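You operate a simulated robot arm through the tools that you are given. There is no shell and no other tool.

Carry out the task below with a simulated robot arm. There is one attempt and no reset: what you move stays moved.

JOB
Dust the low extinguisher and hang the tag with its gauge's word on the month board.
Fine: open the blue strap first and shut it again after; use the blue cloth and put it back in its place; the tag with the gauge's word goes on the peg. Where these are worked on the way, their far stop is far enough and under half their travel is too little: blue strap. What is to be rubbed or washed off counts as gone when no trace of it is left.

The check looks at the end state, three seconds after you hand in, the way a careful person would. Anything else that was tipped, shoved, dropped, spilled or broken makes it a failure. Flat cloth is picked up by pressing the open fingertips on it (5 to 10 N) and closing them slowly along it; thin cloth reads only 2 to 8 mm in the jaws.

ROBOT AND FRAMES
A 7-joint arm with a fingered hand, fixed in place. Base frame: the origin is on the floor under the middle of its stand, x ahead of it, y to its left, z up. Readings come in m, degrees, newtons and seconds.
It reaches about 1.333 m from its shoulder. Its first joint turns from -69.0 to 172.0 degrees. Payload 5 kg.
The TCP is the grasp point between the finger pads, 0.032 m short of the fingertips. In the tool frame z runs along the fingers and y along their closing line. The gripper opens to 0.16 m; its body begins 0.089 m behind the TCP. The gripper is a hand of 3 fingers: y runs from the thumb to the fingers, the wrist lies at [0, 0, -0.252] in the tool frame, and closing takes about 1.5 s.
Orientation is that of the tool frame in the base frame, as a unit quaternion [x, y, z, w]. With the fingers straight down and closing along the base's y, the tool's x points along the base's -x, its y along +y and its z along -z.

CONTROLS
- The arm moves only by the tool drive_tool. Its argument "increments" is a list of rows, each a list of 3 entries, a list of its own where there are three numbers: the turn, a rotation vector about the base's x, y, z in degrees, then the shift along the base's x, y, z in m, then the closure, from 0 (fully open) to 1 (shut). In form: [[[rx, ry, rz], [tx, ty, tz], grip], ...]. A call has 1 to 20 rows; each row is the pose to reach, as a shift and turn from the pose commanded when the call began. A row lasts 0.2 s, in which the tool goes at most 0.05 m and 8.6 degrees; a call with a longer step from one row to the next is refused whole, and so is a gripper value outside its range. A pose out of reach is approached as far as the arm can. The call stops where the force on the tool passes 90 N (or 10 N more than at its start, if that is more) or the arm is blocked; 0.2 s more then pass. The fingers move at their own pace (about 0.108 m/s each) and stop on an object; they squeeze with about 34 N. The grip force told is the motor's: it shows also when the fingers shut on nothing. Time passes only in rows, and 0.2 s behind the last, so rows that repeat a pose let the fingers close. It gives the time, the measured TCP pose, the force on the tool (base axes), the opening and the grip force at its end, in the units of the frame above (readings bear some noise), with the torque about the TCP (base axes, N m) and any sound that the robot's microphone picked up.
- Cameras (640 x 400 px; columns grow to the right, rows downward): "scene" is fixed at [0.2196, -0.5013, 1.3493]; the picture's right is [0.34, -0.94, 0.00], its down [-0.25, -0.09, -0.96] and it looks along [0.90, 0.33, -0.27] (base axes); focal length 337 px, centre (320, 200). "wrist" rides on the gripper at [0.065, -0.004, -0.116] in the tool frame; the picture's right is [0.06, 1.00, 0.00], its down [-0.87, 0.05, -0.49] and it looks along [-0.49, 0.03, 0.87] (tool axes); focal length 261 px, centre (320, 200). There is no depth. A picture from a camera that has moved, and an enlarged one, comes with that camera's place and axes in the base frame and with its lens.
- capture(camera): a new picture of that camera. The clock stands still meanwhile.
- move_column(by): slides the trunk up (or, below 0, down) by that many m; the arm rides with it, the base frame stays. It gives what a move gives, with no picture.
- preshape(shape): the hand has 3 fingers and takes this shape, open, in about a second: jaw (thumb against the fingers, like two jaws); tri (thumb and two fingers); tip (a fingertip pinch); poke (one finger out to press); point (the index stretched); flat (the hand flat); cup (the hand cupped); fist (a fist). The gripper value then closes the fingers along that shape, each until it touches; the sizes above hold for jaw. It gives what a move gives, with no picture.
- close_up(camera, box): a new picture of the part [left, top, right, bottom] of that camera's present view, enlarged. The clock stands still meanwhile.
- finish_job(): hands the job in; it is judged then, once.

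Places have to be worked out from the pictures, the camera data and where the tool is seen. Open the gripper and draw the arm clear of the work before you hand the job in, unless the task says otherwise.

The tools are called after ">>>" by a JSON object that holds its "fn" and its "kwargs". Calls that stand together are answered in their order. drive_tool: Moves the arm, as the interface text tells. Its arguments: {"type":"object","properties":{"increments":{"type":"array","items":{"type":"array"}}},"required":["increments"]} The other tools are called the same way: move_column (by) moves the trunk up or down; preshape (shape) gives the hand a shape; capture (camera) takes a picture; close_up (camera, box) takes an enlarged picture of a part of a camera's view; finish_job () hands the job in.

At the start:

```text
time: 0.0
position: [0.579, -0.1008, 1.2857]
orientation: [0.001, 1.0, 0.0, 0.0]
wrist_force: [0.4, 0.5, 0.3]
torque: [0.01, -0.02, 0.0]
grip_width: 0.1598
gripper_force: 0.0
shape: jaw
trunk travel left (down, up): [-0.675, 0.265]
```

scene: 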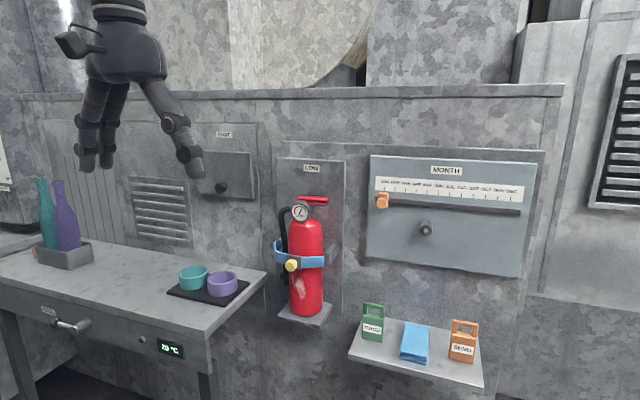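
wrist: 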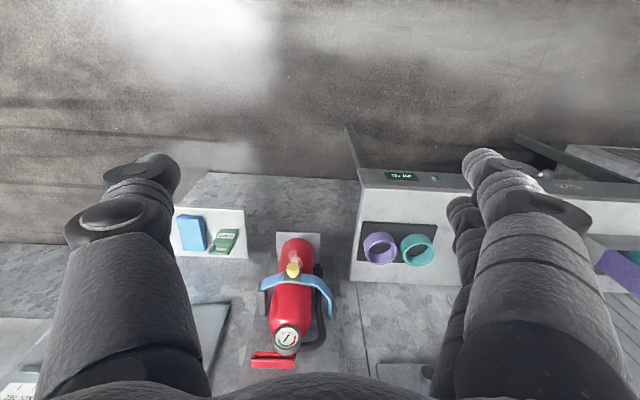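

The scene shows the extinguisher with its blue strap, the month board with a peg, and a shelf with two tags and a blue cloth. I'll take enlarged views to read the gauge, tags and strap.

>>> {"fn": "close_up", "kwargs": {"camera": "scene", "box": [260, 180, 350, 236]}}

>>> {"fn": "close_up", "kwargs": {"camera": "scene", "box": [260, 230, 350, 330]}}

>>> {"fn": "close_up", "kwargs": {"camera": "scene", "box": [340, 290, 500, 390]}}

>>> {"fn": "close_up", "kwargs": {"camera": "scene", "box": [360, 150, 540, 280]}}

```text
7.11 times, centred on (305, 208) of scene
camera zoom: at [0.2196, -0.5013, 1.3493], right [0.34, -0.94, 0.0], down [-0.25, -0.09, -0.96], along [0.9, 0.33, -0.27], focal length 2395 px, centre (427, 143)
```

zoom: 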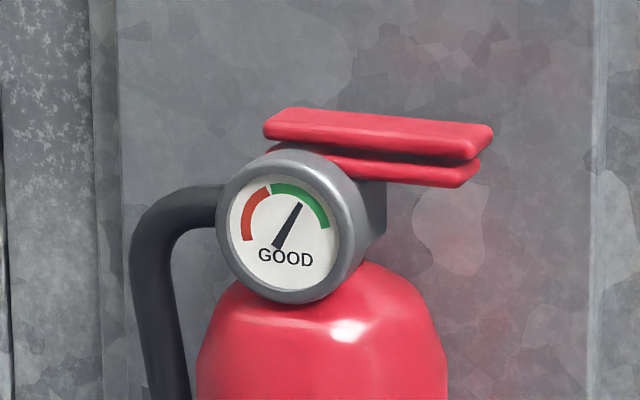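

```text
4.00 times, centred on (305, 280) of scene
camera zoom: at [0.2196, -0.5013, 1.3493], right [0.34, -0.94, 0.0], down [-0.25, -0.09, -0.96], along [0.9, 0.33, -0.27], focal length 1347 px, centre (380, -120)
```

zoom: 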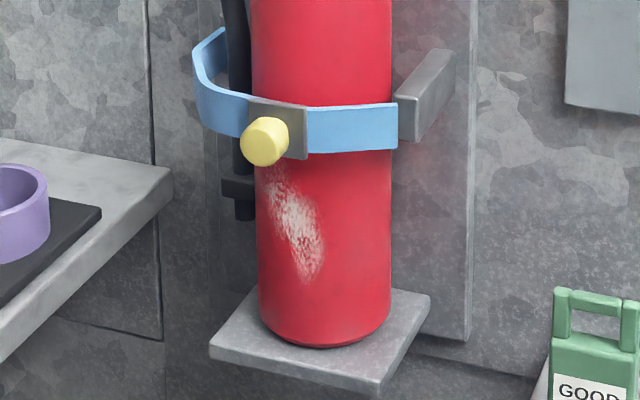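

```text
4.00 times, centred on (420, 340) of scene
camera zoom: at [0.2196, -0.5013, 1.3493], right [0.34, -0.94, 0.0], down [-0.25, -0.09, -0.96], along [0.9, 0.33, -0.27], focal length 1347 px, centre (-80, -360)
```

zoom: 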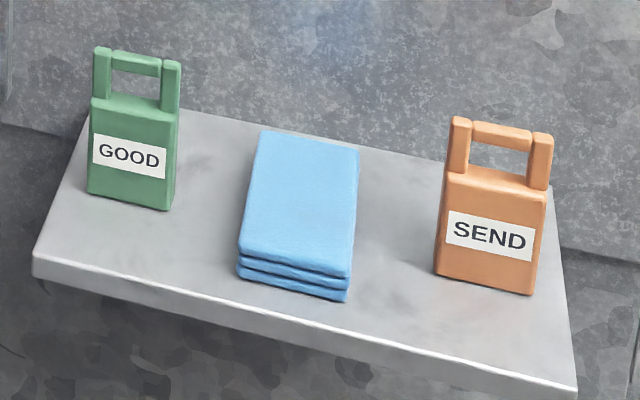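

```text
3.08 times, centred on (450, 215) of scene
camera zoom: at [0.2196, -0.5013, 1.3493], right [0.34, -0.94, 0.0], down [-0.25, -0.09, -0.96], along [0.9, 0.33, -0.27], focal length 1036 px, centre (-80, 154)
```

zoom: 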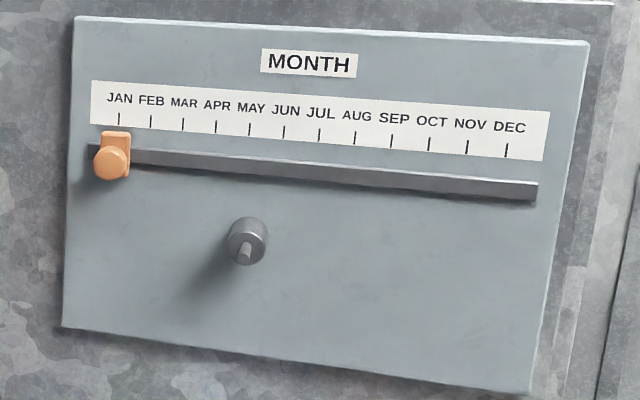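

The gauge reads GOOD, so the green tag is the right one. I triangulate the yellow strap knob at about (0.98, -0.14, 0.93), the shelf top at z≈0.717 and the wall at x≈1.11. I'll take closer wrist views of the strap and shelf before moving.

>>> {"fn": "close_up", "kwargs": {"camera": "wrist", "box": [230, 220, 370, 380]}}

>>> {"fn": "close_up", "kwargs": {"camera": "wrist", "box": [160, 160, 360, 285]}}

>>> {"fn": "close_up", "kwargs": {"camera": "scene", "box": [400, 210, 450, 250]}}

>>> {"fn": "close_up", "kwargs": {"camera": "scene", "box": [265, 225, 345, 275]}}

```text
2.50 times, centred on (300, 300) of wrist
camera zoom: at [0.5125, -0.1028, 1.4019], right [-0.06, 1.0, 0.0], down [0.87, 0.05, 0.49], along [0.49, 0.03, -0.87], focal length 652 px, centre (370, -50)
```

zoom: 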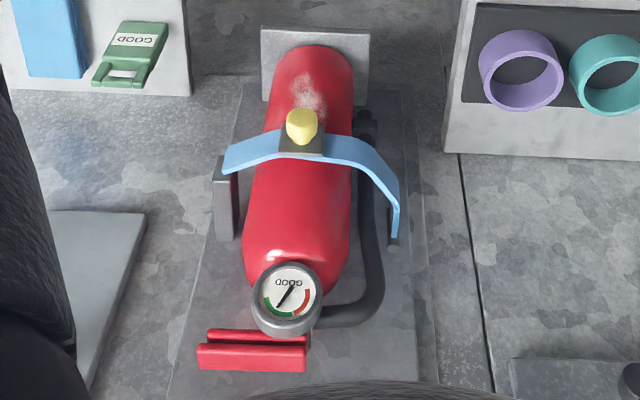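

```text
3.20 times, centred on (260, 222) of wrist
camera zoom: at [0.5125, -0.1028, 1.4019], right [-0.06, 1.0, 0.0], down [0.87, 0.05, 0.49], along [0.49, 0.03, -0.87], focal length 834 px, centre (512, 128)
```

zoom: 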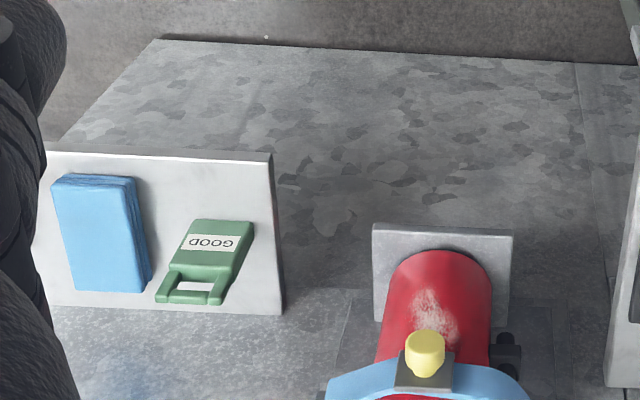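

```text
10.00 times, centred on (425, 230) of scene
camera zoom: at [0.2196, -0.5013, 1.3493], right [0.34, -0.94, 0.0], down [-0.25, -0.09, -0.96], along [0.9, 0.33, -0.27], focal length 3369 px, centre (-730, -100)
```

zoom: 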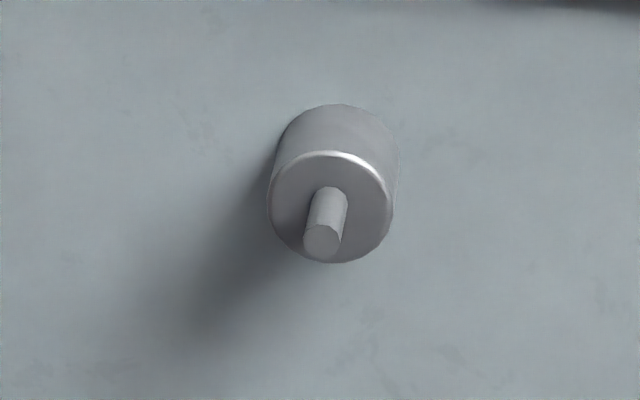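

```text
8.00 times, centred on (305, 250) of scene
camera zoom: at [0.2196, -0.5013, 1.3493], right [0.34, -0.94, 0.0], down [-0.25, -0.09, -0.96], along [0.9, 0.33, -0.27], focal length 2695 px, centre (440, -200)
```

zoom: 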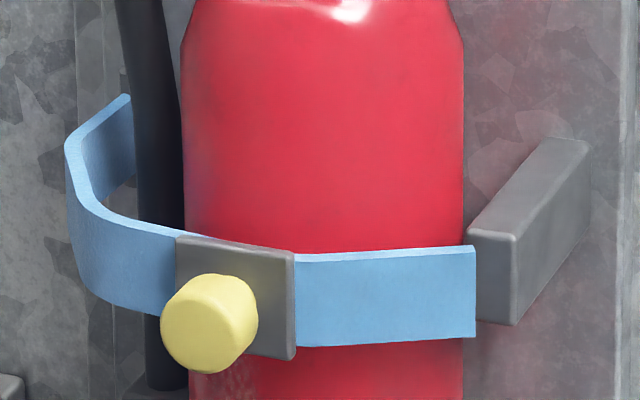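

The strap is a door-like band hinged on the left, at about (1.11, -0.04), with the free end on the right; pulling the yellow knob toward me swings it open. I'll lower the trunk first so the work heights (0.72–1.05) are comfortable.

>>> {"fn": "move_column", "kwargs": {"by": -0.3}}

```text
time: 3.0
position: [0.5787, -0.0983, 0.9866]
orientation: [0.001, 1.0, 0.0, 0.0]
wrist_force: [0.5, -0.3, -1.0]
torque: [-0.01, 0.01, 0.04]
grip_width: 0.16
gripper_force: 0.0
shape: jaw
trunk travel left (down, up): [-0.375, 0.565]
```

Trunk is down. Now I tilt the hand so the fingers point forward (+x), while advancing to about x=0.72 and y=-0.14, in front of the strap knob.

>>> {"fn": "drive_tool", "kwargs": {"increments": [[[0, -7.5, 0], [0.012, -0.003, 0], 0], [[0, -15, 0], [0.024, -0.006, 0], 0], [[0, -22.5, 0], [0.036, -0.01, 0], 0], [[0, -30, 0], [0.048, -0.013, 0], 0], [[0, -37.5, 0], [0.06, -0.017, 0], 0], [[0, -45, 0], [0.072, -0.02, 0], 0], [[0, -52.5, 0], [0.084, -0.024, 0], 0], [[0, -60, 0], [0.096, -0.028, 0], 0], [[0, -67.5, 0], [0.108, -0.032, 0], 0], [[0, -75, 0], [0.12, -0.036, 0], 0], [[0, -82.5, 0], [0.132, -0.04, 0], 0], [[0, -90, 0], [0.144, -0.044, 0], 0]]}}

>>> {"fn": "capture", "kwargs": {"camera": "wrist"}}

>>> {"fn": "capture", "kwargs": {"camera": "scene"}}

```text
time: 5.6
position: [0.7211, -0.138, 0.9896]
orientation: [-0.002, 0.733, 0.001, 0.681]
wrist_force: [0.0, 2.3, -1.0]
torque: [-0.03, -0.07, -0.27]
grip_width: 0.1597
gripper_force: 0.0
shape: jaw
out of reach, approached as far as the arm can: row 10, 11, 12
trunk travel left (down, up): [-0.375, 0.565]
```

```text
taken
camera wrist: at [0.6005, -0.1416, 0.9335], right [-0.01, 1.0, -0.06], down [-0.43, 0.05, 0.9], along [0.9, 0.03, 0.43], focal length 261 px, centre (320, 200)
```

wrist: 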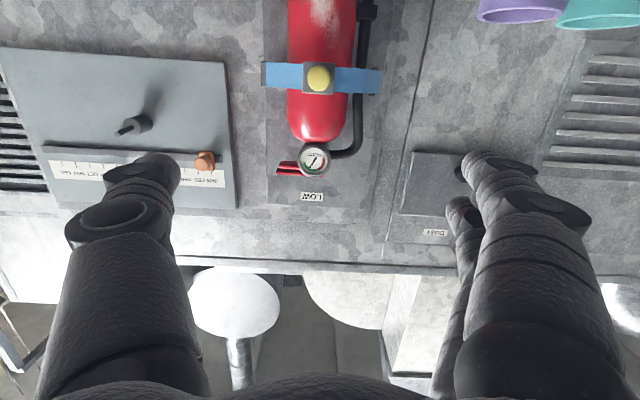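

```text
taken
```

scene: 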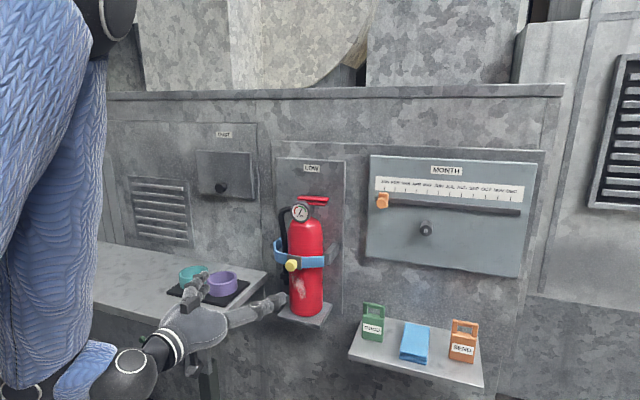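

The wrist view puts the knob axis at y≈-0.142, z≈0.935, with its tip at x≈0.973 and the plate at x≈1.002. I approach to x≈0.90 with the fingers partly closed and check alignment.

>>> {"fn": "drive_tool", "kwargs": {"increments": [[[0, 0, 0], [0.03, 0, -0.01], 0.2], [[0, 0, 0], [0.06, 0, -0.02], 0.4], [[0, 0, 0], [0.09, 0, -0.03], 0.4], [[0, 0, 0], [0.12, 0, -0.04], 0.4], [[0, 0, 0], [0.15, 0, -0.05], 0.4], [[0, 0, 0], [0.175, 0, -0.052], 0.4], [[0, 0, 0], [0.175, 0, -0.052], 0.4]]}}

>>> {"fn": "capture", "kwargs": {"camera": "wrist"}}

>>> {"fn": "close_up", "kwargs": {"camera": "scene", "box": [180, 200, 360, 330]}}

```text
time: 7.2
position: [0.8958, -0.1402, 0.9353]
orientation: [0.0, 0.733, 0.002, 0.681]
wrist_force: [-0.5, -0.7, -0.7]
torque: [-0.02, -0.01, 0.02]
grip_width: 0.0964
gripper_force: 0.1
shape: jaw
trunk travel left (down, up): [-0.375, 0.565]
```

```text
taken
camera wrist: at [0.7748, -0.1439, 0.8797], right [-0.01, 1.0, -0.06], down [-0.43, 0.05, 0.9], along [0.9, 0.03, 0.43], focal length 261 px, centre (320, 200)
```

wrist: 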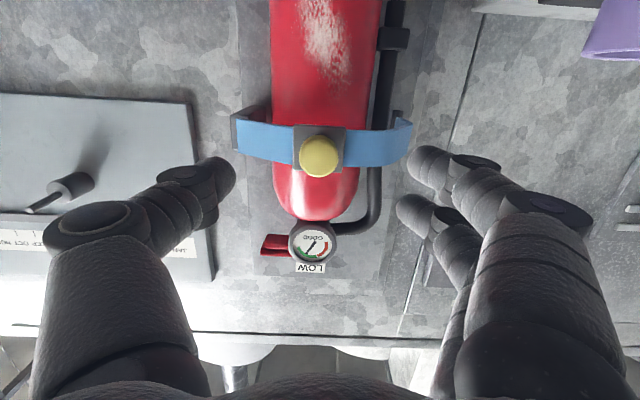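

```text
3.08 times, centred on (270, 265) of scene
camera zoom: at [0.2196, -0.5013, 1.3493], right [0.34, -0.94, 0.0], down [-0.25, -0.09, -0.96], along [0.9, 0.33, -0.27], focal length 1036 px, centre (474, 0)
```

zoom: 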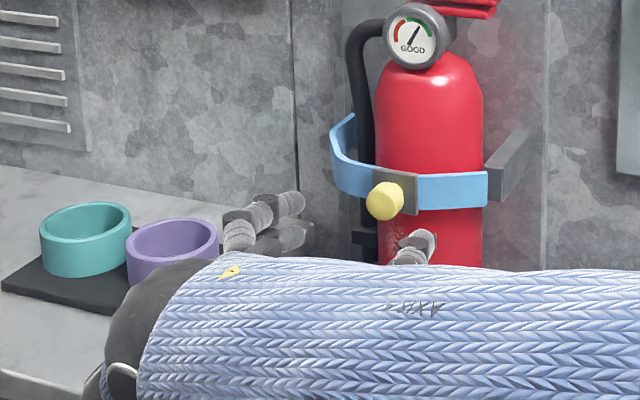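

Knob is seen at (0.973, -0.140, 0.937), well centred between the fingers. I advance so that the fingertips stop just short of the plate, then close on the knob.

>>> {"fn": "drive_tool", "kwargs": {"increments": [[[0, 0, 0], [0.03, 0, 0.002], 0.4], [[0, 0, 0], [0.055, 0, 0.002], 0.4], [[0, 0, 0], [0.067, 0, 0.002], 0.4], [[0, 0, 0], [0.067, 0, 0.002], 0.5], [[0, 0, 0], [0.067, 0, 0.002], 0.6], [[0, 0, 0], [0.067, 0, 0.002], 0.7], [[0, 0, 0], [0.067, 0, 0.002], 0.8], [[0, 0, 0], [0.067, 0, 0.002], 0.9], [[0, 0, 0], [0.067, 0, 0.002], 1.0], [[0, 0, 0], [0.067, 0, 0.002], 1.0], [[0, 0, 0], [0.067, 0, 0.002], 1.0]]}}

>>> {"fn": "capture", "kwargs": {"camera": "wrist"}}

```text
time: 9.6
position: [0.9614, -0.1391, 0.9385]
orientation: [-0.001, 0.732, 0.001, 0.681]
wrist_force: [-6.0, -0.1, -1.4]
torque: [-0.11, -0.04, 0.6]
grip_width: 0.0267
gripper_force: 34.2
shape: jaw
trunk travel left (down, up): [-0.375, 0.565]
```

```text
taken
camera wrist: at [0.8409, -0.1441, 0.8822], right [-0.01, 1.0, -0.06], down [-0.43, 0.05, 0.9], along [0.9, 0.03, 0.43], focal length 261 px, centre (320, 200)
```

wrist: 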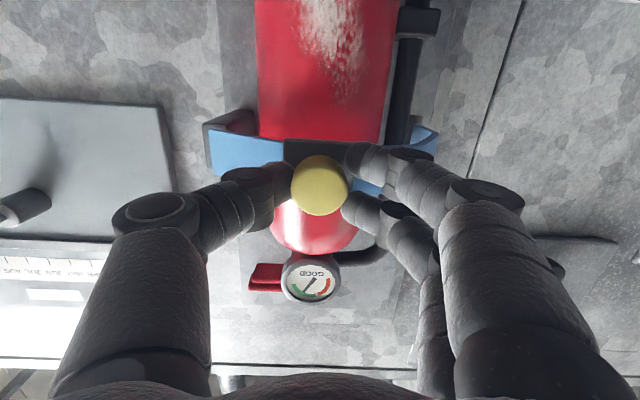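

The knob is gripped (26.7 mm, 34 N). I pull it along a small arc about the estimated hinge (1.11, -0.042), turning the hand along with it, and watch the forces.

>>> {"fn": "drive_tool", "kwargs": {"increments": [[[0, 0, -2.5], [-0.0041, 0.0066, 0], 1], [[0, 0, -5], [-0.0079, 0.0133, 0], 1], [[0, 0, -7.5], [-0.0114, 0.0202, 0], 1], [[0, 0, -10], [-0.0146, 0.0273, 0], 1], [[0, 0, -10], [-0.0146, 0.0273, 0], 1]]}}

>>> {"fn": "capture", "kwargs": {"camera": "wrist"}}

```text
time: 10.8
position: [0.9486, -0.1141, 0.9392]
orientation: [0.063, 0.73, -0.058, 0.678]
wrist_force: [-9.2, 0.8, -3.5]
torque: [-0.22, 0.11, 0.87]
grip_width: 0.0266
gripper_force: 34.2
shape: jaw
trunk travel left (down, up): [-0.375, 0.565]
```

```text
taken
camera wrist: at [0.8288, -0.0965, 0.8822], right [0.17, 0.98, -0.06], down [-0.41, 0.13, 0.9], along [0.9, -0.13, 0.43], focal length 261 px, centre (320, 200)
```

wrist: 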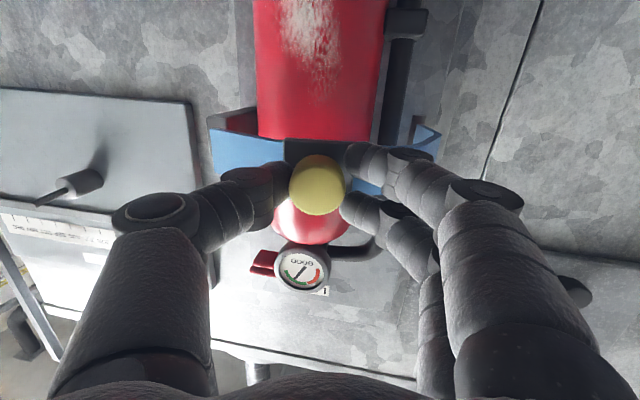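

The strap follows the hand with low force, so the hinge estimate is good. I continue the arc to about 45° open.

>>> {"fn": "drive_tool", "kwargs": {"increments": [[[0, 0, -2.5], [-0.0029, 0.0072, 0], 1], [[0, 0, -5], [-0.0055, 0.0145, 0], 1], [[0, 0, -7.5], [-0.0077, 0.0219, 0], 1], [[0, 0, -10], [-0.0096, 0.0294, 0], 1], [[0, 0, -12.5], [-0.0112, 0.037, 0], 1], [[0, 0, -15], [-0.0125, 0.0446, 0], 1], [[0, 0, -17.5], [-0.0134, 0.0523, 0], 1], [[0, 0, -20], [-0.014, 0.06, 0], 1], [[0, 0, -22.5], [-0.0142, 0.0678, 0], 1], [[0, 0, -25], [-0.0142, 0.0755, 0], 1], [[0, 0, -27.5], [-0.0138, 0.0832, 0], 1], [[0, 0, -30], [-0.013, 0.0909, 0], 1], [[0, 0, -32.5], [-0.012, 0.0986, 0], 1], [[0, 0, -35], [-0.0106, 0.1062, 0], 1], [[0, 0, -35], [-0.0106, 0.1062, 0], 1]]}}

>>> {"fn": "capture", "kwargs": {"camera": "wrist"}}

>>> {"fn": "capture", "kwargs": {"camera": "scene"}}

```text
time: 14.0
position: [0.9439, -0.0598, 0.9374]
orientation: [0.231, 0.695, -0.214, 0.647]
wrist_force: [-25.3, 3.7, -0.3]
torque: [-0.45, 0.09, 0.99]
grip_width: 0.0297
gripper_force: 33.9
shape: jaw
out of reach, approached as far as the arm can: row 11, 12, 13, 14, 15
trunk travel left (down, up): [-0.375, 0.565]
```

```text
taken
camera wrist: at [0.8456, 0.0093, 0.8822], right [0.59, 0.8, -0.06], down [-0.31, 0.3, 0.9], along [0.74, -0.52, 0.43], focal length 261 px, centre (320, 200)
```

wrist: 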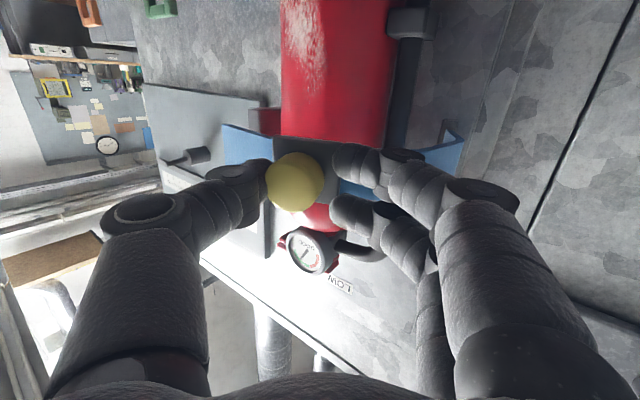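

```text
taken
```

scene: 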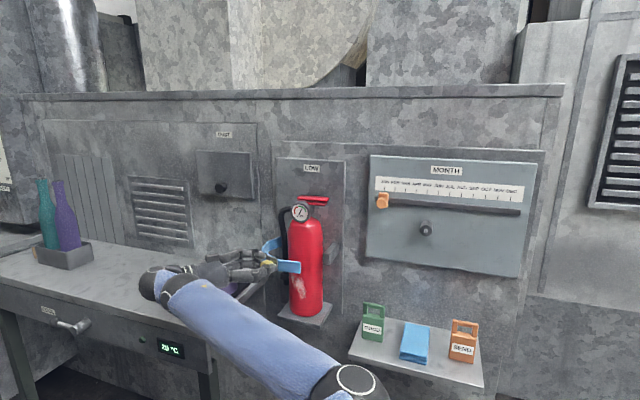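

The strap is partly open (~25°) but the wrist yaw has run out of range. I'll release the knob, back off along the finger direction, and straighten the hand, then push the strap the rest of the way.

>>> {"fn": "drive_tool", "kwargs": {"increments": [[[0, 0, 6], [0.002, -0.04, 0], 1], [[0, 0, 8], [0.003, -0.046, 0], 0.85], [[0, 0, 8], [0.003, -0.046, 0], 0.7], [[0, 0, 8], [0.003, -0.046, 0], 0.6], [[0, 0, 8], [0.003, -0.046, 0], 0.6], [[0, 0, 8], [-0.017, -0.034, 0], 0.6], [[0, 0, 8], [-0.037, -0.022, 0], 0.6], [[0, 0, 8], [-0.061, -0.006, 0], 0.6], [[0, 0, 8], [-0.085, -0.006, 0], 0.6]]}}

>>> {"fn": "capture", "kwargs": {"camera": "wrist"}}

>>> {"fn": "close_up", "kwargs": {"camera": "scene", "box": [200, 190, 360, 320]}}

```text
time: 16.0
position: [0.8739, -0.0686, 0.9349]
orientation: [0.181, 0.71, -0.169, 0.659]
wrist_force: [-0.2, -0.3, 0.3]
torque: [0.0, -0.06, -0.01]
grip_width: 0.0637
gripper_force: 0.2
shape: jaw
out of reach, approached as far as the arm can: row 9
trunk travel left (down, up): [-0.375, 0.565]
```

```text
taken
camera wrist: at [0.7649, -0.0145, 0.8785], right [0.47, 0.88, -0.06], down [-0.35, 0.25, 0.9], along [0.81, -0.41, 0.42], focal length 261 px, centre (320, 200)
```

wrist: 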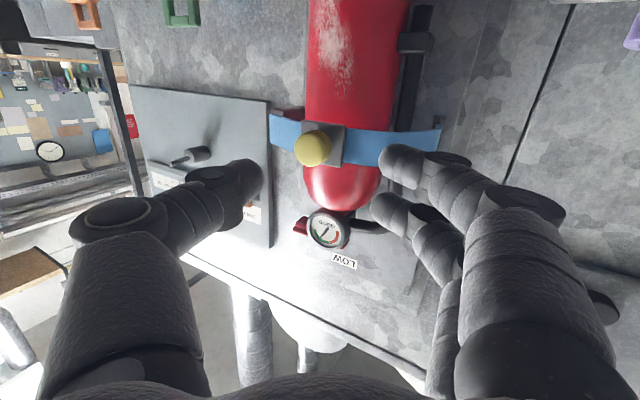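

```text
3.08 times, centred on (280, 255) of scene
camera zoom: at [0.2196, -0.5013, 1.3493], right [0.34, -0.94, 0.0], down [-0.25, -0.09, -0.96], along [0.9, 0.33, -0.27], focal length 1036 px, centre (443, 31)
```

zoom: 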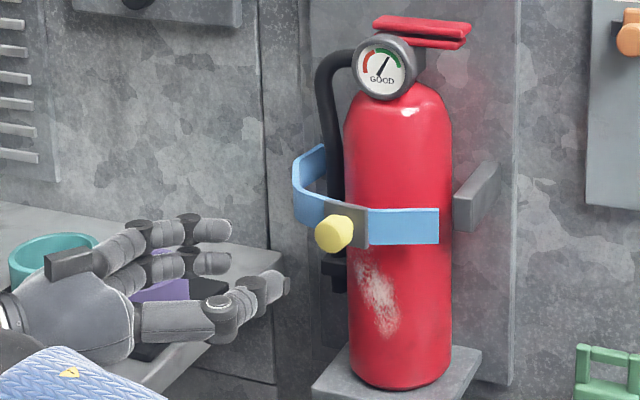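

The knob is now seen at about (0.968, -0.131), so the strap went back after release (spring or drag). I'll straighten the hand's commanded pose, let time pass, and look again to see whether the strap is self-closing.

>>> {"fn": "drive_tool", "kwargs": {"increments": [[[0, 0, 6], [0.02, -0.02, 0.002], 0.4], [[0, 0, 12], [0.03, -0.04, 0.002], 0.4], [[0, 0, 18], [0.03, -0.06, 0.002], 0.4], [[0, 0, 24], [0.03, -0.07, 0.002], 0.4], [[0, 0, 30], [0.03, -0.08, 0.002], 0.4], [[0, 0, 35], [0.03, -0.085, 0.002], 0.4], [[0, 0, 35], [0.03, -0.085, 0.002], 0.4]]}}

>>> {"fn": "capture", "kwargs": {"camera": "wrist"}}

>>> {"fn": "close_up", "kwargs": {"camera": "scene", "box": [200, 190, 360, 320]}}

```text
time: 17.6
position: [0.9035, -0.1545, 0.9379]
orientation: [-0.04, 0.732, 0.038, 0.679]
wrist_force: [-0.6, 0.3, -0.4]
torque: [-0.05, 0.0, 0.02]
grip_width: 0.0957
gripper_force: 0.1
shape: jaw
trunk travel left (down, up): [-0.375, 0.565]
```

```text
taken
camera wrist: at [0.7844, -0.1714, 0.8813], right [-0.11, 0.99, -0.06], down [-0.43, 0.01, 0.9], along [0.9, 0.13, 0.43], focal length 261 px, centre (320, 200)
```

wrist: 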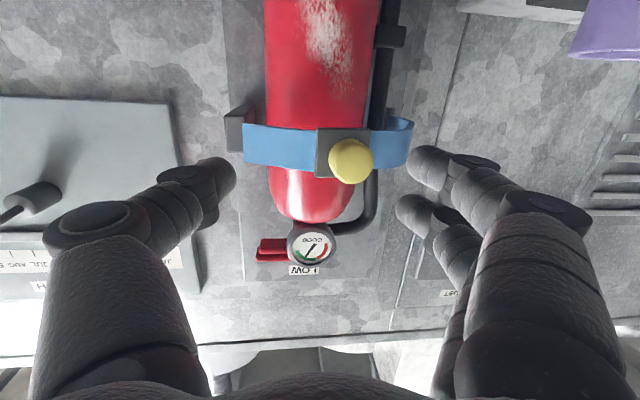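

```text
3.08 times, centred on (280, 255) of scene
camera zoom: at [0.2196, -0.5013, 1.3493], right [0.34, -0.94, 0.0], down [-0.25, -0.09, -0.96], along [0.9, 0.33, -0.27], focal length 1036 px, centre (443, 31)
```

zoom: 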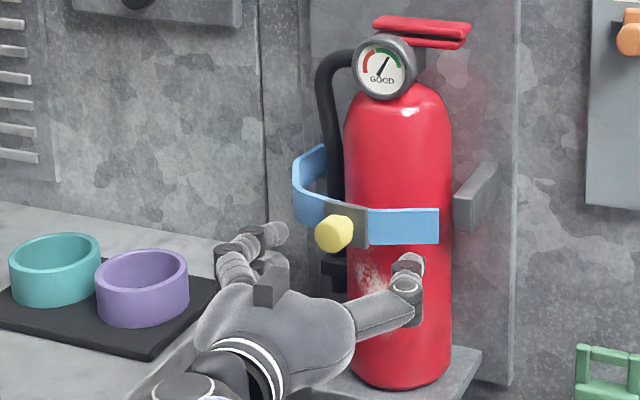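

The strap is not springy: my release step dragged it back because the commanded pose had been rebased. It's now about 8° open. I'll close the fingers and place them at the right (-y) side of the knob, to push it open along the arc.

>>> {"fn": "drive_tool", "kwargs": {"increments": [[[0, 0, 0], [-0.03, -0.02, 0], 0.6], [[0, 0, -2], [-0.03, -0.04, 0], 0.8], [[0, 0, -4], [-0.02, -0.04, 0], 1.0], [[0, 0, -6], [-0.01, -0.04, 0], 1.0], [[0, 0, -6], [0.0, -0.04, 0], 1.0], [[0, 0, -6], [0.01, -0.04, 0], 1.0], [[0, 0, -6], [0.02, -0.04, 0], 1.0], [[0, 0, -6], [0.03, -0.04, 0], 1.0]]}}

>>> {"fn": "capture", "kwargs": {"camera": "wrist"}}

>>> {"fn": "close_up", "kwargs": {"camera": "scene", "box": [200, 190, 360, 320]}}

```text
time: 19.4
position: [0.9332, -0.193, 0.9351]
orientation: [-0.001, 0.733, 0.001, 0.681]
wrist_force: [0.8, -0.5, 0.4]
torque: [0.0, 0.0, 0.01]
grip_width: 0.0
gripper_force: 34.0
shape: jaw
trunk travel left (down, up): [-0.375, 0.565]
```

```text
taken
camera wrist: at [0.8122, -0.1973, 0.8806], right [-0.01, 1.0, -0.06], down [-0.43, 0.05, 0.9], along [0.9, 0.04, 0.42], focal length 261 px, centre (320, 200)
```

wrist: 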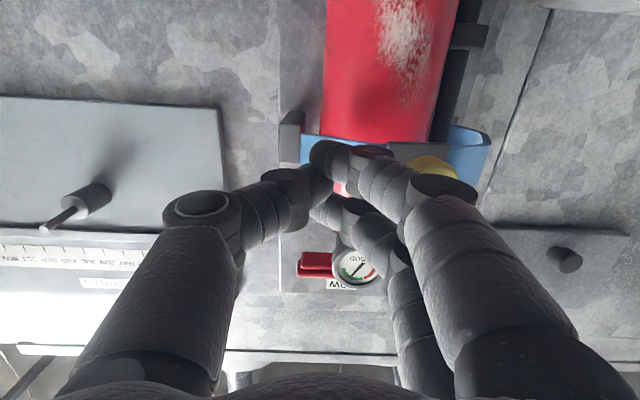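

```text
3.08 times, centred on (280, 255) of scene
camera zoom: at [0.2196, -0.5013, 1.3493], right [0.34, -0.94, 0.0], down [-0.25, -0.09, -0.96], along [0.9, 0.33, -0.27], focal length 1036 px, centre (443, 31)
```

zoom: 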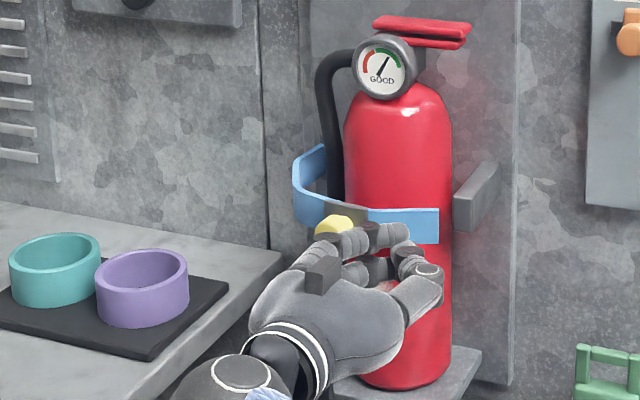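

The closed fingers sit right beside the knob with their tips just short of the plate. I advance 14 mm and then push the knob along the opening arc to about 40°.

>>> {"fn": "drive_tool", "kwargs": {"increments": [[[0, 0, 0], [0.014, 0, 0], 1], [[0, 0, 0], [0.01, 0.015, 0], 1], [[0, 0, 0], [0.004, 0.028, 0], 1], [[0, 0, 0], [-0.004, 0.041, 0], 1], [[0, 0, 0], [-0.0125, 0.054, 0], 1], [[0, 0, 0], [-0.02, 0.068, 0], 1], [[0, 0, 0], [-0.0265, 0.083, 0], 1], [[0, 0, 0], [-0.032, 0.0985, 0], 1], [[0, 0, 0], [-0.036, 0.114, 0], 1], [[0, 0, 0], [-0.0387, 0.1222, 0], 1]]}}

>>> {"fn": "capture", "kwargs": {"camera": "wrist"}}

>>> {"fn": "close_up", "kwargs": {"camera": "scene", "box": [200, 190, 360, 320]}}

```text
time: 21.6
position: [0.8943, -0.0694, 0.9372]
orientation: [-0.001, 0.733, 0.001, 0.68]
wrist_force: [0.0, -0.1, -0.3]
torque: [-0.01, -0.02, -0.01]
grip_width: 0.0
gripper_force: 33.8
shape: jaw
trunk travel left (down, up): [-0.375, 0.565]
```

```text
taken
camera wrist: at [0.7745, -0.0757, 0.8805], right [-0.01, 1.0, -0.06], down [-0.43, 0.05, 0.9], along [0.9, 0.04, 0.43], focal length 261 px, centre (320, 200)
```

wrist: 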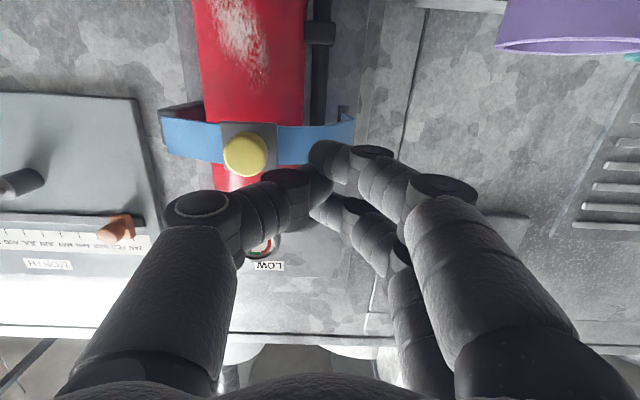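

```text
3.08 times, centred on (280, 255) of scene
camera zoom: at [0.2196, -0.5013, 1.3493], right [0.34, -0.94, 0.0], down [-0.25, -0.09, -0.96], along [0.9, 0.33, -0.27], focal length 1036 px, centre (443, 31)
```

zoom: 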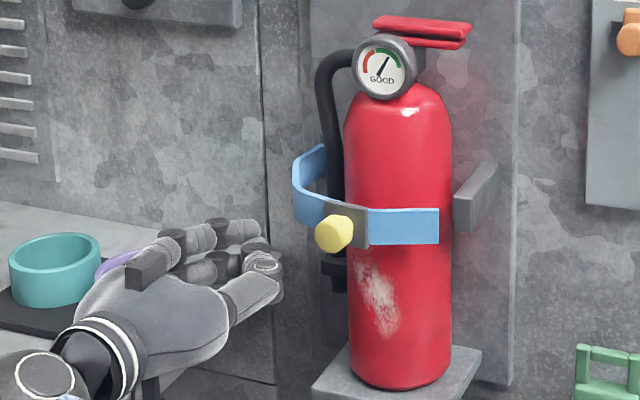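

The fingers slid past in front of the knob without catching it, so the closed tips don't reach as far as I assumed; nothing else moved. I'll go back to gripping the knob, which worked at TCP x≈0.96, pulling along the arc and releasing properly this time.

>>> {"fn": "drive_tool", "kwargs": {"increments": [[[0, 0, -1], [-0.02, -0.02, 0], 0.7], [[0, 0, -3], [-0.03, -0.04, 0], 0.45], [[0, 0, -5], [-0.03, -0.058, 0], 0.4], [[0, 0, -5], [-0.01, -0.058, 0], 0.4], [[0, 0, -5], [0.02, -0.058, 0], 0.4], [[0, 0, -5], [0.045, -0.058, 0], 0.4], [[0, 0, -5], [0.0595, -0.058, 0.0], 0.4], [[0, 0, -5], [0.0595, -0.058, 0.0], 0.55], [[0, 0, -5], [0.0595, -0.058, 0.0], 0.7], [[0, 0, -5], [0.0595, -0.058, 0.0], 0.85], [[0, 0, -5], [0.0595, -0.058, 0.0], 1.0], [[0, 0, -5], [0.0595, -0.058, 0.0], 1.0], [[0, 0, -5], [0.0595, -0.058, 0.0], 1.0]]}}

>>> {"fn": "capture", "kwargs": {"camera": "wrist"}}

```text
time: 24.4
position: [0.9534, -0.1288, 0.9369]
orientation: [0.03, 0.732, -0.027, 0.68]
wrist_force: [-2.4, -0.7, -1.2]
torque: [-0.21, -0.07, 0.31]
grip_width: 0.0215
gripper_force: 34.3
shape: jaw
trunk travel left (down, up): [-0.375, 0.565]
```

```text
taken
camera wrist: at [0.8325, -0.1231, 0.8808], right [0.08, 1.0, -0.06], down [-0.42, 0.09, 0.9], along [0.9, -0.04, 0.43], focal length 261 px, centre (320, 200)
```

wrist: 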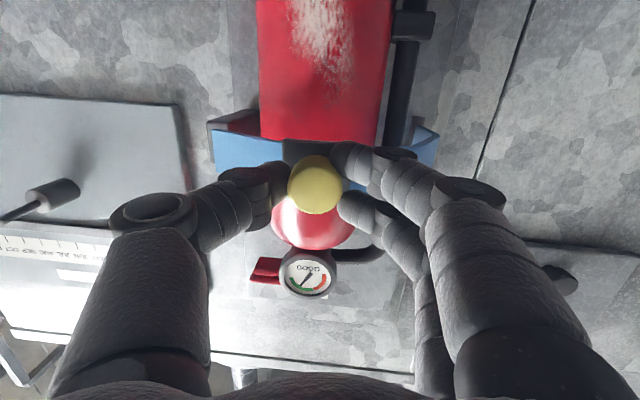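

Gripped again (21.5 mm). I pull along the arc by about 25° with the yaw kept inside the reachable range.

>>> {"fn": "drive_tool", "kwargs": {"increments": [[[0, 0, -2.5], [-0.0036, 0.0069, 0], 1], [[0, 0, -5], [-0.007, 0.014, 0], 1], [[0, 0, -7.5], [-0.01, 0.0212, 0], 1], [[0, 0, -10], [-0.0127, 0.0285, 0], 1], [[0, 0, -12.5], [-0.015, 0.036, 0], 1], [[0, 0, -15], [-0.0171, 0.0435, 0], 1], [[0, 0, -17.5], [-0.0188, 0.0511, 0], 1], [[0, 0, -20], [-0.0202, 0.0588, 0], 1], [[0, 0, -22.5], [-0.0212, 0.0665, 0], 1], [[0, 0, -24], [-0.0217, 0.0712, 0], 1], [[0, 0, -24], [-0.0217, 0.0712, 0], 1]]}}

>>> {"fn": "capture", "kwargs": {"camera": "wrist"}}

>>> {"fn": "close_up", "kwargs": {"camera": "scene", "box": [200, 190, 360, 320]}}

```text
time: 26.8
position: [0.9332, -0.057, 0.9368]
orientation: [0.182, 0.71, -0.169, 0.659]
wrist_force: [-1.7, 4.0, -2.2]
torque: [-0.26, 0.04, 0.56]
grip_width: 0.0212
gripper_force: 34.3
shape: jaw
trunk travel left (down, up): [-0.375, 0.565]
```

```text
taken
camera wrist: at [0.8247, -0.0031, 0.8808], right [0.48, 0.88, -0.06], down [-0.35, 0.25, 0.9], along [0.81, -0.41, 0.43], focal length 261 px, centre (320, 200)
```

wrist: 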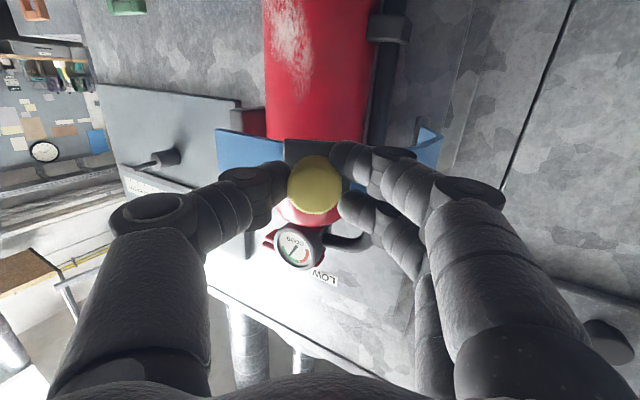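

```text
3.08 times, centred on (280, 255) of scene
camera zoom: at [0.2196, -0.5013, 1.3493], right [0.34, -0.94, 0.0], down [-0.25, -0.09, -0.96], along [0.9, 0.33, -0.27], focal length 1036 px, centre (443, 31)
```

zoom: 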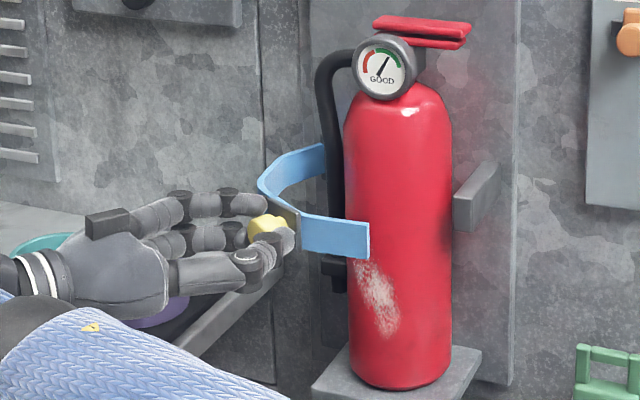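

The strap is open about 29° and forces are low. Now I loosen the grip into a loose cage around the knob and drag it further along its path without more wrist yaw.

>>> {"fn": "drive_tool", "kwargs": {"increments": [[[0, 0, 0], [0, 0, 0], 0.85], [[0, 0, 0], [0, 0, 0], 0.75], [[0, 0, 0], [-0.0005, 0.007, 0], 0.75], [[0, 0, 0], [-0.001, 0.014, 0], 0.75], [[0, 0, 0], [-0.0013, 0.021, 0], 0.73], [[0, 0, 0], [-0.0015, 0.028, 0], 0.72], [[0, 0, 0], [-0.001, 0.035, 0], 0.71], [[0, 0, 0], [0.0, 0.042, 0], 0.7], [[0, 0, 0], [0.001, 0.049, 0], 0.7], [[0, 0, 0], [0.002, 0.056, 0], 0.7], [[0, 0, 0], [0.004, 0.063, 0], 0.7], [[0, 0, 0], [0.0065, 0.07, 0], 0.7], [[0, 0, 0], [0.0065, 0.07, 0], 0.7]]}}

>>> {"fn": "capture", "kwargs": {"camera": "wrist"}}

>>> {"fn": "close_up", "kwargs": {"camera": "scene", "box": [200, 190, 360, 320]}}

```text
time: 29.6
position: [0.9388, 0.0123, 0.9376]
orientation: [0.182, 0.71, -0.168, 0.659]
wrist_force: [-17.2, 0.0, -3.4]
torque: [0.21, 0.09, -0.84]
grip_width: 0.054
gripper_force: 0.0
shape: jaw
trunk travel left (down, up): [-0.375, 0.565]
```

```text
taken
camera wrist: at [0.8298, 0.0669, 0.8809], right [0.48, 0.88, -0.06], down [-0.35, 0.25, 0.9], along [0.81, -0.41, 0.43], focal length 261 px, centre (320, 200)
```

wrist: 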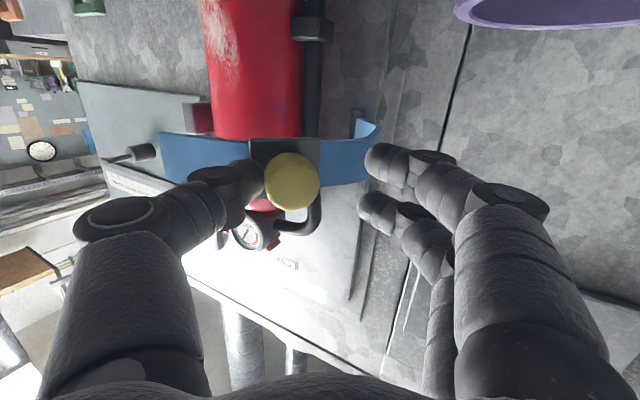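

```text
3.08 times, centred on (280, 255) of scene
camera zoom: at [0.2196, -0.5013, 1.3493], right [0.34, -0.94, 0.0], down [-0.25, -0.09, -0.96], along [0.9, 0.33, -0.27], focal length 1036 px, centre (443, 31)
```

zoom: 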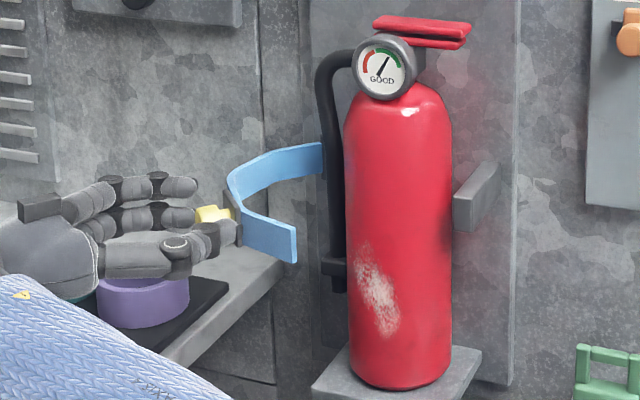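

The strap is now about 52° open and its free end, at about (0.934, -0.107), is clear of the extinguisher. I open the fingers, back straight out, and move round to the inside (right side) of the strap with closed fingers.

>>> {"fn": "drive_tool", "kwargs": {"increments": [[[0, 0, 0], [0, 0, 0], 0.6], [[0, 0, 0], [0, 0, 0], 0.5], [[0, 0, 0], [-0.013, 0.007, 0], 0.5], [[0, 0, 0], [-0.026, 0.0145, 0], 0.5], [[0, 0, 0], [-0.042, 0.023, 0], 0.5], [[0, 0, 0], [-0.07, 0.025, 0.004], 0.5], [[0, 0, 5], [-0.1, 0.02, 0.008], 0.6], [[0, 0, 11], [-0.105, -0.02, 0.008], 0.8], [[0, 0, 17], [-0.105, -0.06, 0.008], 1], [[0, 0, 23], [-0.105, -0.1, 0.008], 1], [[0, 0, 29], [-0.105, -0.14, 0.008], 1], [[0, 0, 29], [-0.105, -0.18, 0.008], 1], [[0, 0, 29], [-0.105, -0.19, 0.008], 1], [[0, 0, 29], [-0.105, -0.19, 0.008], 1]]}}

>>> {"fn": "capture", "kwargs": {"camera": "wrist"}}

>>> {"fn": "close_up", "kwargs": {"camera": "scene", "box": [200, 190, 360, 320]}}

```text
time: 32.6
position: [0.8328, -0.1777, 0.9443]
orientation: [-0.001, 0.733, 0.001, 0.681]
wrist_force: [1.0, -0.1, 0.3]
torque: [0.02, 0.01, 0.0]
grip_width: 0.0001
gripper_force: 34.4
shape: jaw
out of reach, approached as far as the arm can: row 5, 6, 7
trunk travel left (down, up): [-0.375, 0.565]
```

```text
taken
camera wrist: at [0.7125, -0.1829, 0.8876], right [-0.01, 1.0, -0.06], down [-0.43, 0.05, 0.9], along [0.9, 0.04, 0.43], focal length 261 px, centre (320, 200)
```

wrist: 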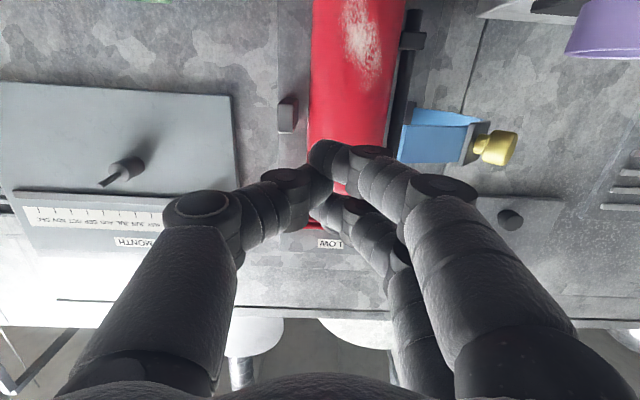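

```text
3.08 times, centred on (280, 255) of scene
camera zoom: at [0.2196, -0.5013, 1.3493], right [0.34, -0.94, 0.0], down [-0.25, -0.09, -0.96], along [0.9, 0.33, -0.27], focal length 1036 px, centre (443, 31)
```

zoom: 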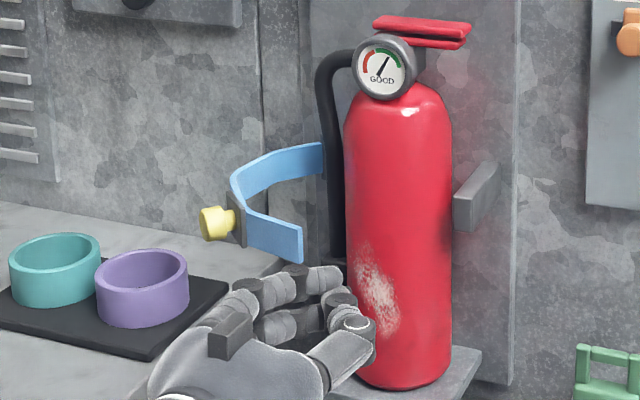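

The free end is at about (0.946, -0.102) with room between it and the extinguisher. I advance the closed fingers into that space and push toward +y.

>>> {"fn": "drive_tool", "kwargs": {"increments": [[[0, 0, 0], [0.035, 0, 0], 1], [[0, 0, 0], [0.07, 0, 0], 1], [[0, 0, 0], [0.103, 0, 0], 1], [[0, 0, 0], [0.103, 0.012, 0], 1], [[0, 0, 0], [0.103, 0.024, 0], 1], [[0, 0, 0], [0.103, 0.036, 0], 1], [[0, 0, 0], [0.103, 0.048, 0], 1], [[0, 0, 0], [0.103, 0.06, 0], 1], [[0, 0, 0], [0.103, 0.072, 0], 1], [[0, 0, 0], [0.103, 0.084, 0], 1], [[0, 0, 0], [0.103, 0.096, 0], 1], [[0, 0, 0], [0.103, 0.108, 0], 1], [[0, 0, 0], [0.103, 0.12, 0], 1], [[0, 0, 0], [0.103, 0.132, 0], 1], [[0, 0, 0], [0.103, 0.144, 0], 1]]}}

>>> {"fn": "capture", "kwargs": {"camera": "wrist"}}

>>> {"fn": "close_up", "kwargs": {"camera": "scene", "box": [200, 190, 360, 320]}}

```text
time: 35.8
position: [0.9368, -0.0336, 0.9451]
orientation: [-0.003, 0.732, 0.003, 0.681]
wrist_force: [0.0, -0.2, 0.3]
torque: [-0.01, -0.01, 0.02]
grip_width: 0.0
gripper_force: 34.1
shape: jaw
trunk travel left (down, up): [-0.375, 0.565]
```

```text
taken
camera wrist: at [0.816, -0.0389, 0.8883], right [-0.01, 1.0, -0.06], down [-0.43, 0.05, 0.9], along [0.9, 0.04, 0.43], focal length 261 px, centre (320, 200)
```

wrist: 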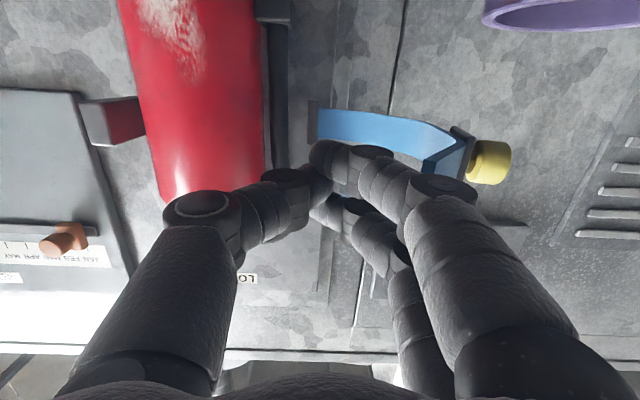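

```text
3.08 times, centred on (280, 255) of scene
camera zoom: at [0.2196, -0.5013, 1.3493], right [0.34, -0.94, 0.0], down [-0.25, -0.09, -0.96], along [0.9, 0.33, -0.27], focal length 1036 px, centre (443, 31)
```

zoom: 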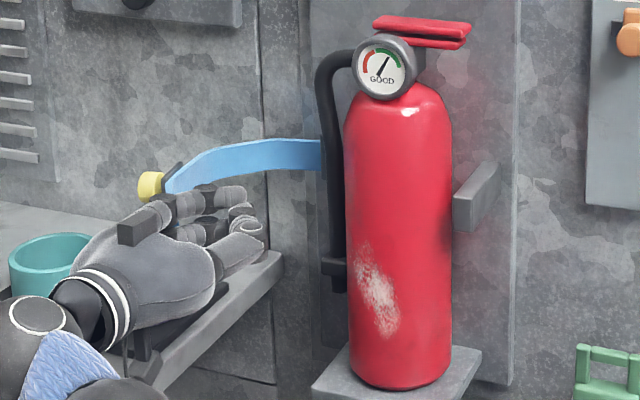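

The strap is now about 88° open with no resistance. I push a little further to look for its far stop.

>>> {"fn": "drive_tool", "kwargs": {"increments": [[[0, 0, 0], [0.0, 0.01, 0], 1], [[0, 0, 0], [0.002, 0.02, 0], 1], [[0, 0, 0], [0.004, 0.03, 0], 1], [[0, 0, 0], [0.007, 0.04, 0], 1], [[0, 0, 0], [0.01, 0.05, 0], 1], [[0, 0, 0], [0.014, 0.06, 0], 1], [[0, 0, 0], [0.018, 0.07, 0], 1], [[0, 0, 0], [0.02, 0.076, 0], 1]]}}

>>> {"fn": "capture", "kwargs": {"camera": "wrist"}}

>>> {"fn": "close_up", "kwargs": {"camera": "scene", "box": [180, 190, 340, 320]}}

```text
time: 36.8
position: [0.9399, 0.0015, 0.9428]
orientation: [0.0, 0.734, 0.001, 0.68]
wrist_force: [-66.0, -59.2, -4.5]
torque: [-0.67, 0.69, 1.98]
grip_width: 0.0
gripper_force: 33.7
shape: jaw
trunk travel left (down, up): [-0.375, 0.565]
stopped in row 4: the force on the tool passed its limit at 102 N (the readings are from after the stop); the commanded pose is now the measured one
```

```text
taken
camera wrist: at [0.8191, -0.0035, 0.8879], right [-0.01, 1.0, -0.06], down [-0.42, 0.05, 0.9], along [0.91, 0.03, 0.42], focal length 261 px, centre (320, 200)
```

wrist: 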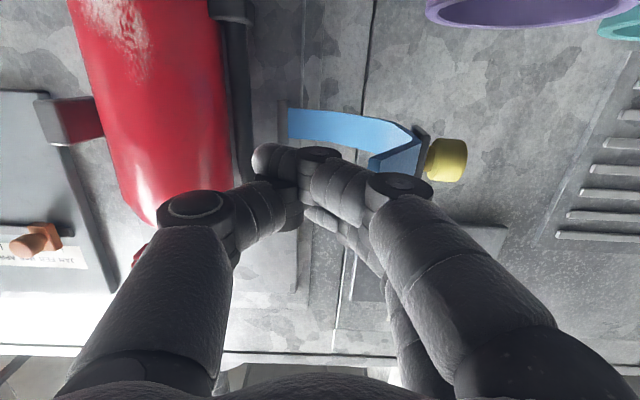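

```text
3.08 times, centred on (260, 255) of scene
camera zoom: at [0.2196, -0.5013, 1.3493], right [0.34, -0.94, 0.0], down [-0.25, -0.09, -0.96], along [0.9, 0.33, -0.27], focal length 1036 px, centre (505, 31)
```

zoom: 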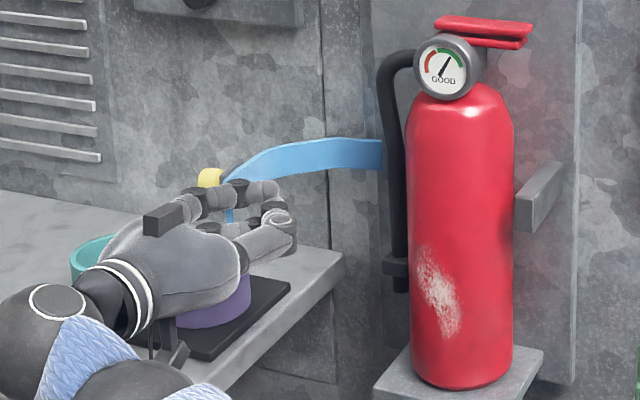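

The strap hit its far stop (around 95–100° open). I ease off, back out to the front, and open the fingers.

>>> {"fn": "drive_tool", "kwargs": {"increments": [[[0, 0, 0], [-0.005, -0.012, 0], 1], [[0, 0, 0], [-0.015, -0.03, 0], 1], [[0, 0, 0], [-0.04, -0.05, 0], 1], [[0, 0, 0], [-0.08, -0.07, 0.005], 1], [[0, 0, 0], [-0.12, -0.1, 0.01], 1], [[0, 0, 0], [-0.16, -0.13, 0.01], 0.8], [[0, 0, 0], [-0.19, -0.16, 0.01], 0.6], [[0, 0, 0], [-0.2, -0.2, 0.01], 0.4]]}}

>>> {"fn": "capture", "kwargs": {"camera": "wrist"}}

>>> {"fn": "capture", "kwargs": {"camera": "scene"}}

```text
refused: row 5 steps farther than a row can; nothing moved
```

```text
taken
camera wrist: at [0.8191, -0.0035, 0.8879], right [-0.01, 1.0, -0.06], down [-0.42, 0.05, 0.9], along [0.91, 0.03, 0.42], focal length 261 px, centre (320, 200)
```

wrist: 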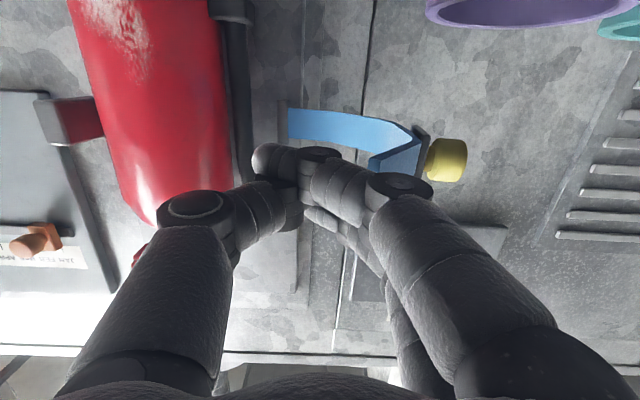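

```text
taken
```

scene: 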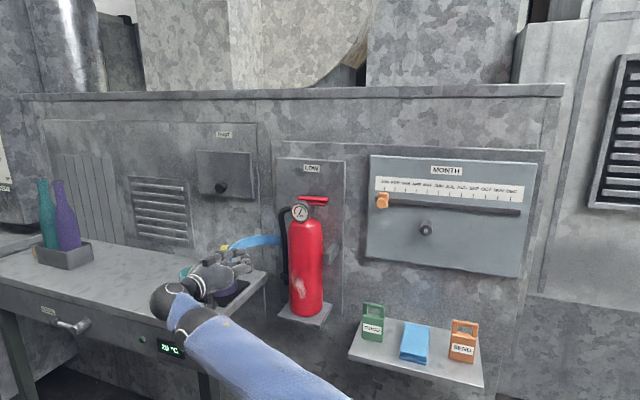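

The move was refused because a step was too long; I resend the same retreat in smaller steps.

>>> {"fn": "drive_tool", "kwargs": {"increments": [[[0, 0, 0], [-0.005, -0.012, 0], 1], [[0, 0, 0], [-0.015, -0.03, 0], 1], [[0, 0, 0], [-0.04, -0.045, 0], 1], [[0, 0, 0], [-0.07, -0.06, 0.005], 1], [[0, 0, 0], [-0.1, -0.08, 0.01], 1], [[0, 0, 0], [-0.13, -0.1, 0.01], 0.8], [[0, 0, 0], [-0.16, -0.125, 0.01], 0.6], [[0, 0, 0], [-0.18, -0.155, 0.01], 0.4], [[0, 0, 0], [-0.19, -0.19, 0.01], 0.4]]}}

>>> {"fn": "capture", "kwargs": {"camera": "wrist"}}

>>> {"fn": "capture", "kwargs": {"camera": "scene"}}

```text
time: 38.8
position: [0.7531, -0.1828, 0.9512]
orientation: [-0.003, 0.734, 0.002, 0.679]
wrist_force: [0.1, -0.4, -1.5]
torque: [0.03, 0.04, 0.0]
grip_width: 0.0386
gripper_force: 0.1
shape: jaw
trunk travel left (down, up): [-0.375, 0.565]
```

```text
taken
camera wrist: at [0.6312, -0.1872, 0.8959], right [-0.01, 1.0, -0.06], down [-0.42, 0.05, 0.9], along [0.91, 0.04, 0.42], focal length 261 px, centre (320, 200)
```

wrist: 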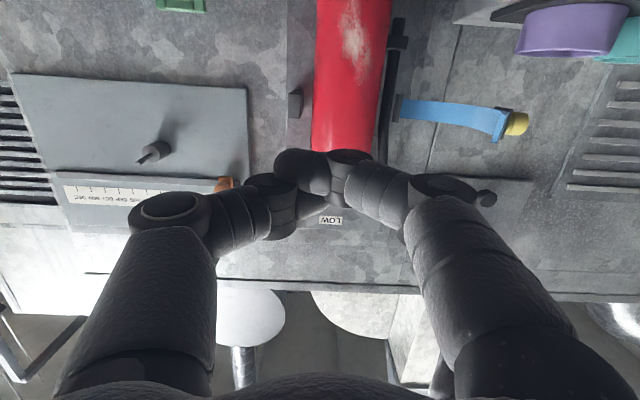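

```text
taken
```

scene: 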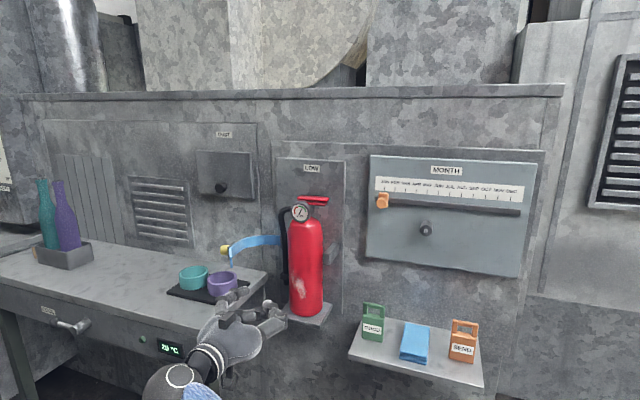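

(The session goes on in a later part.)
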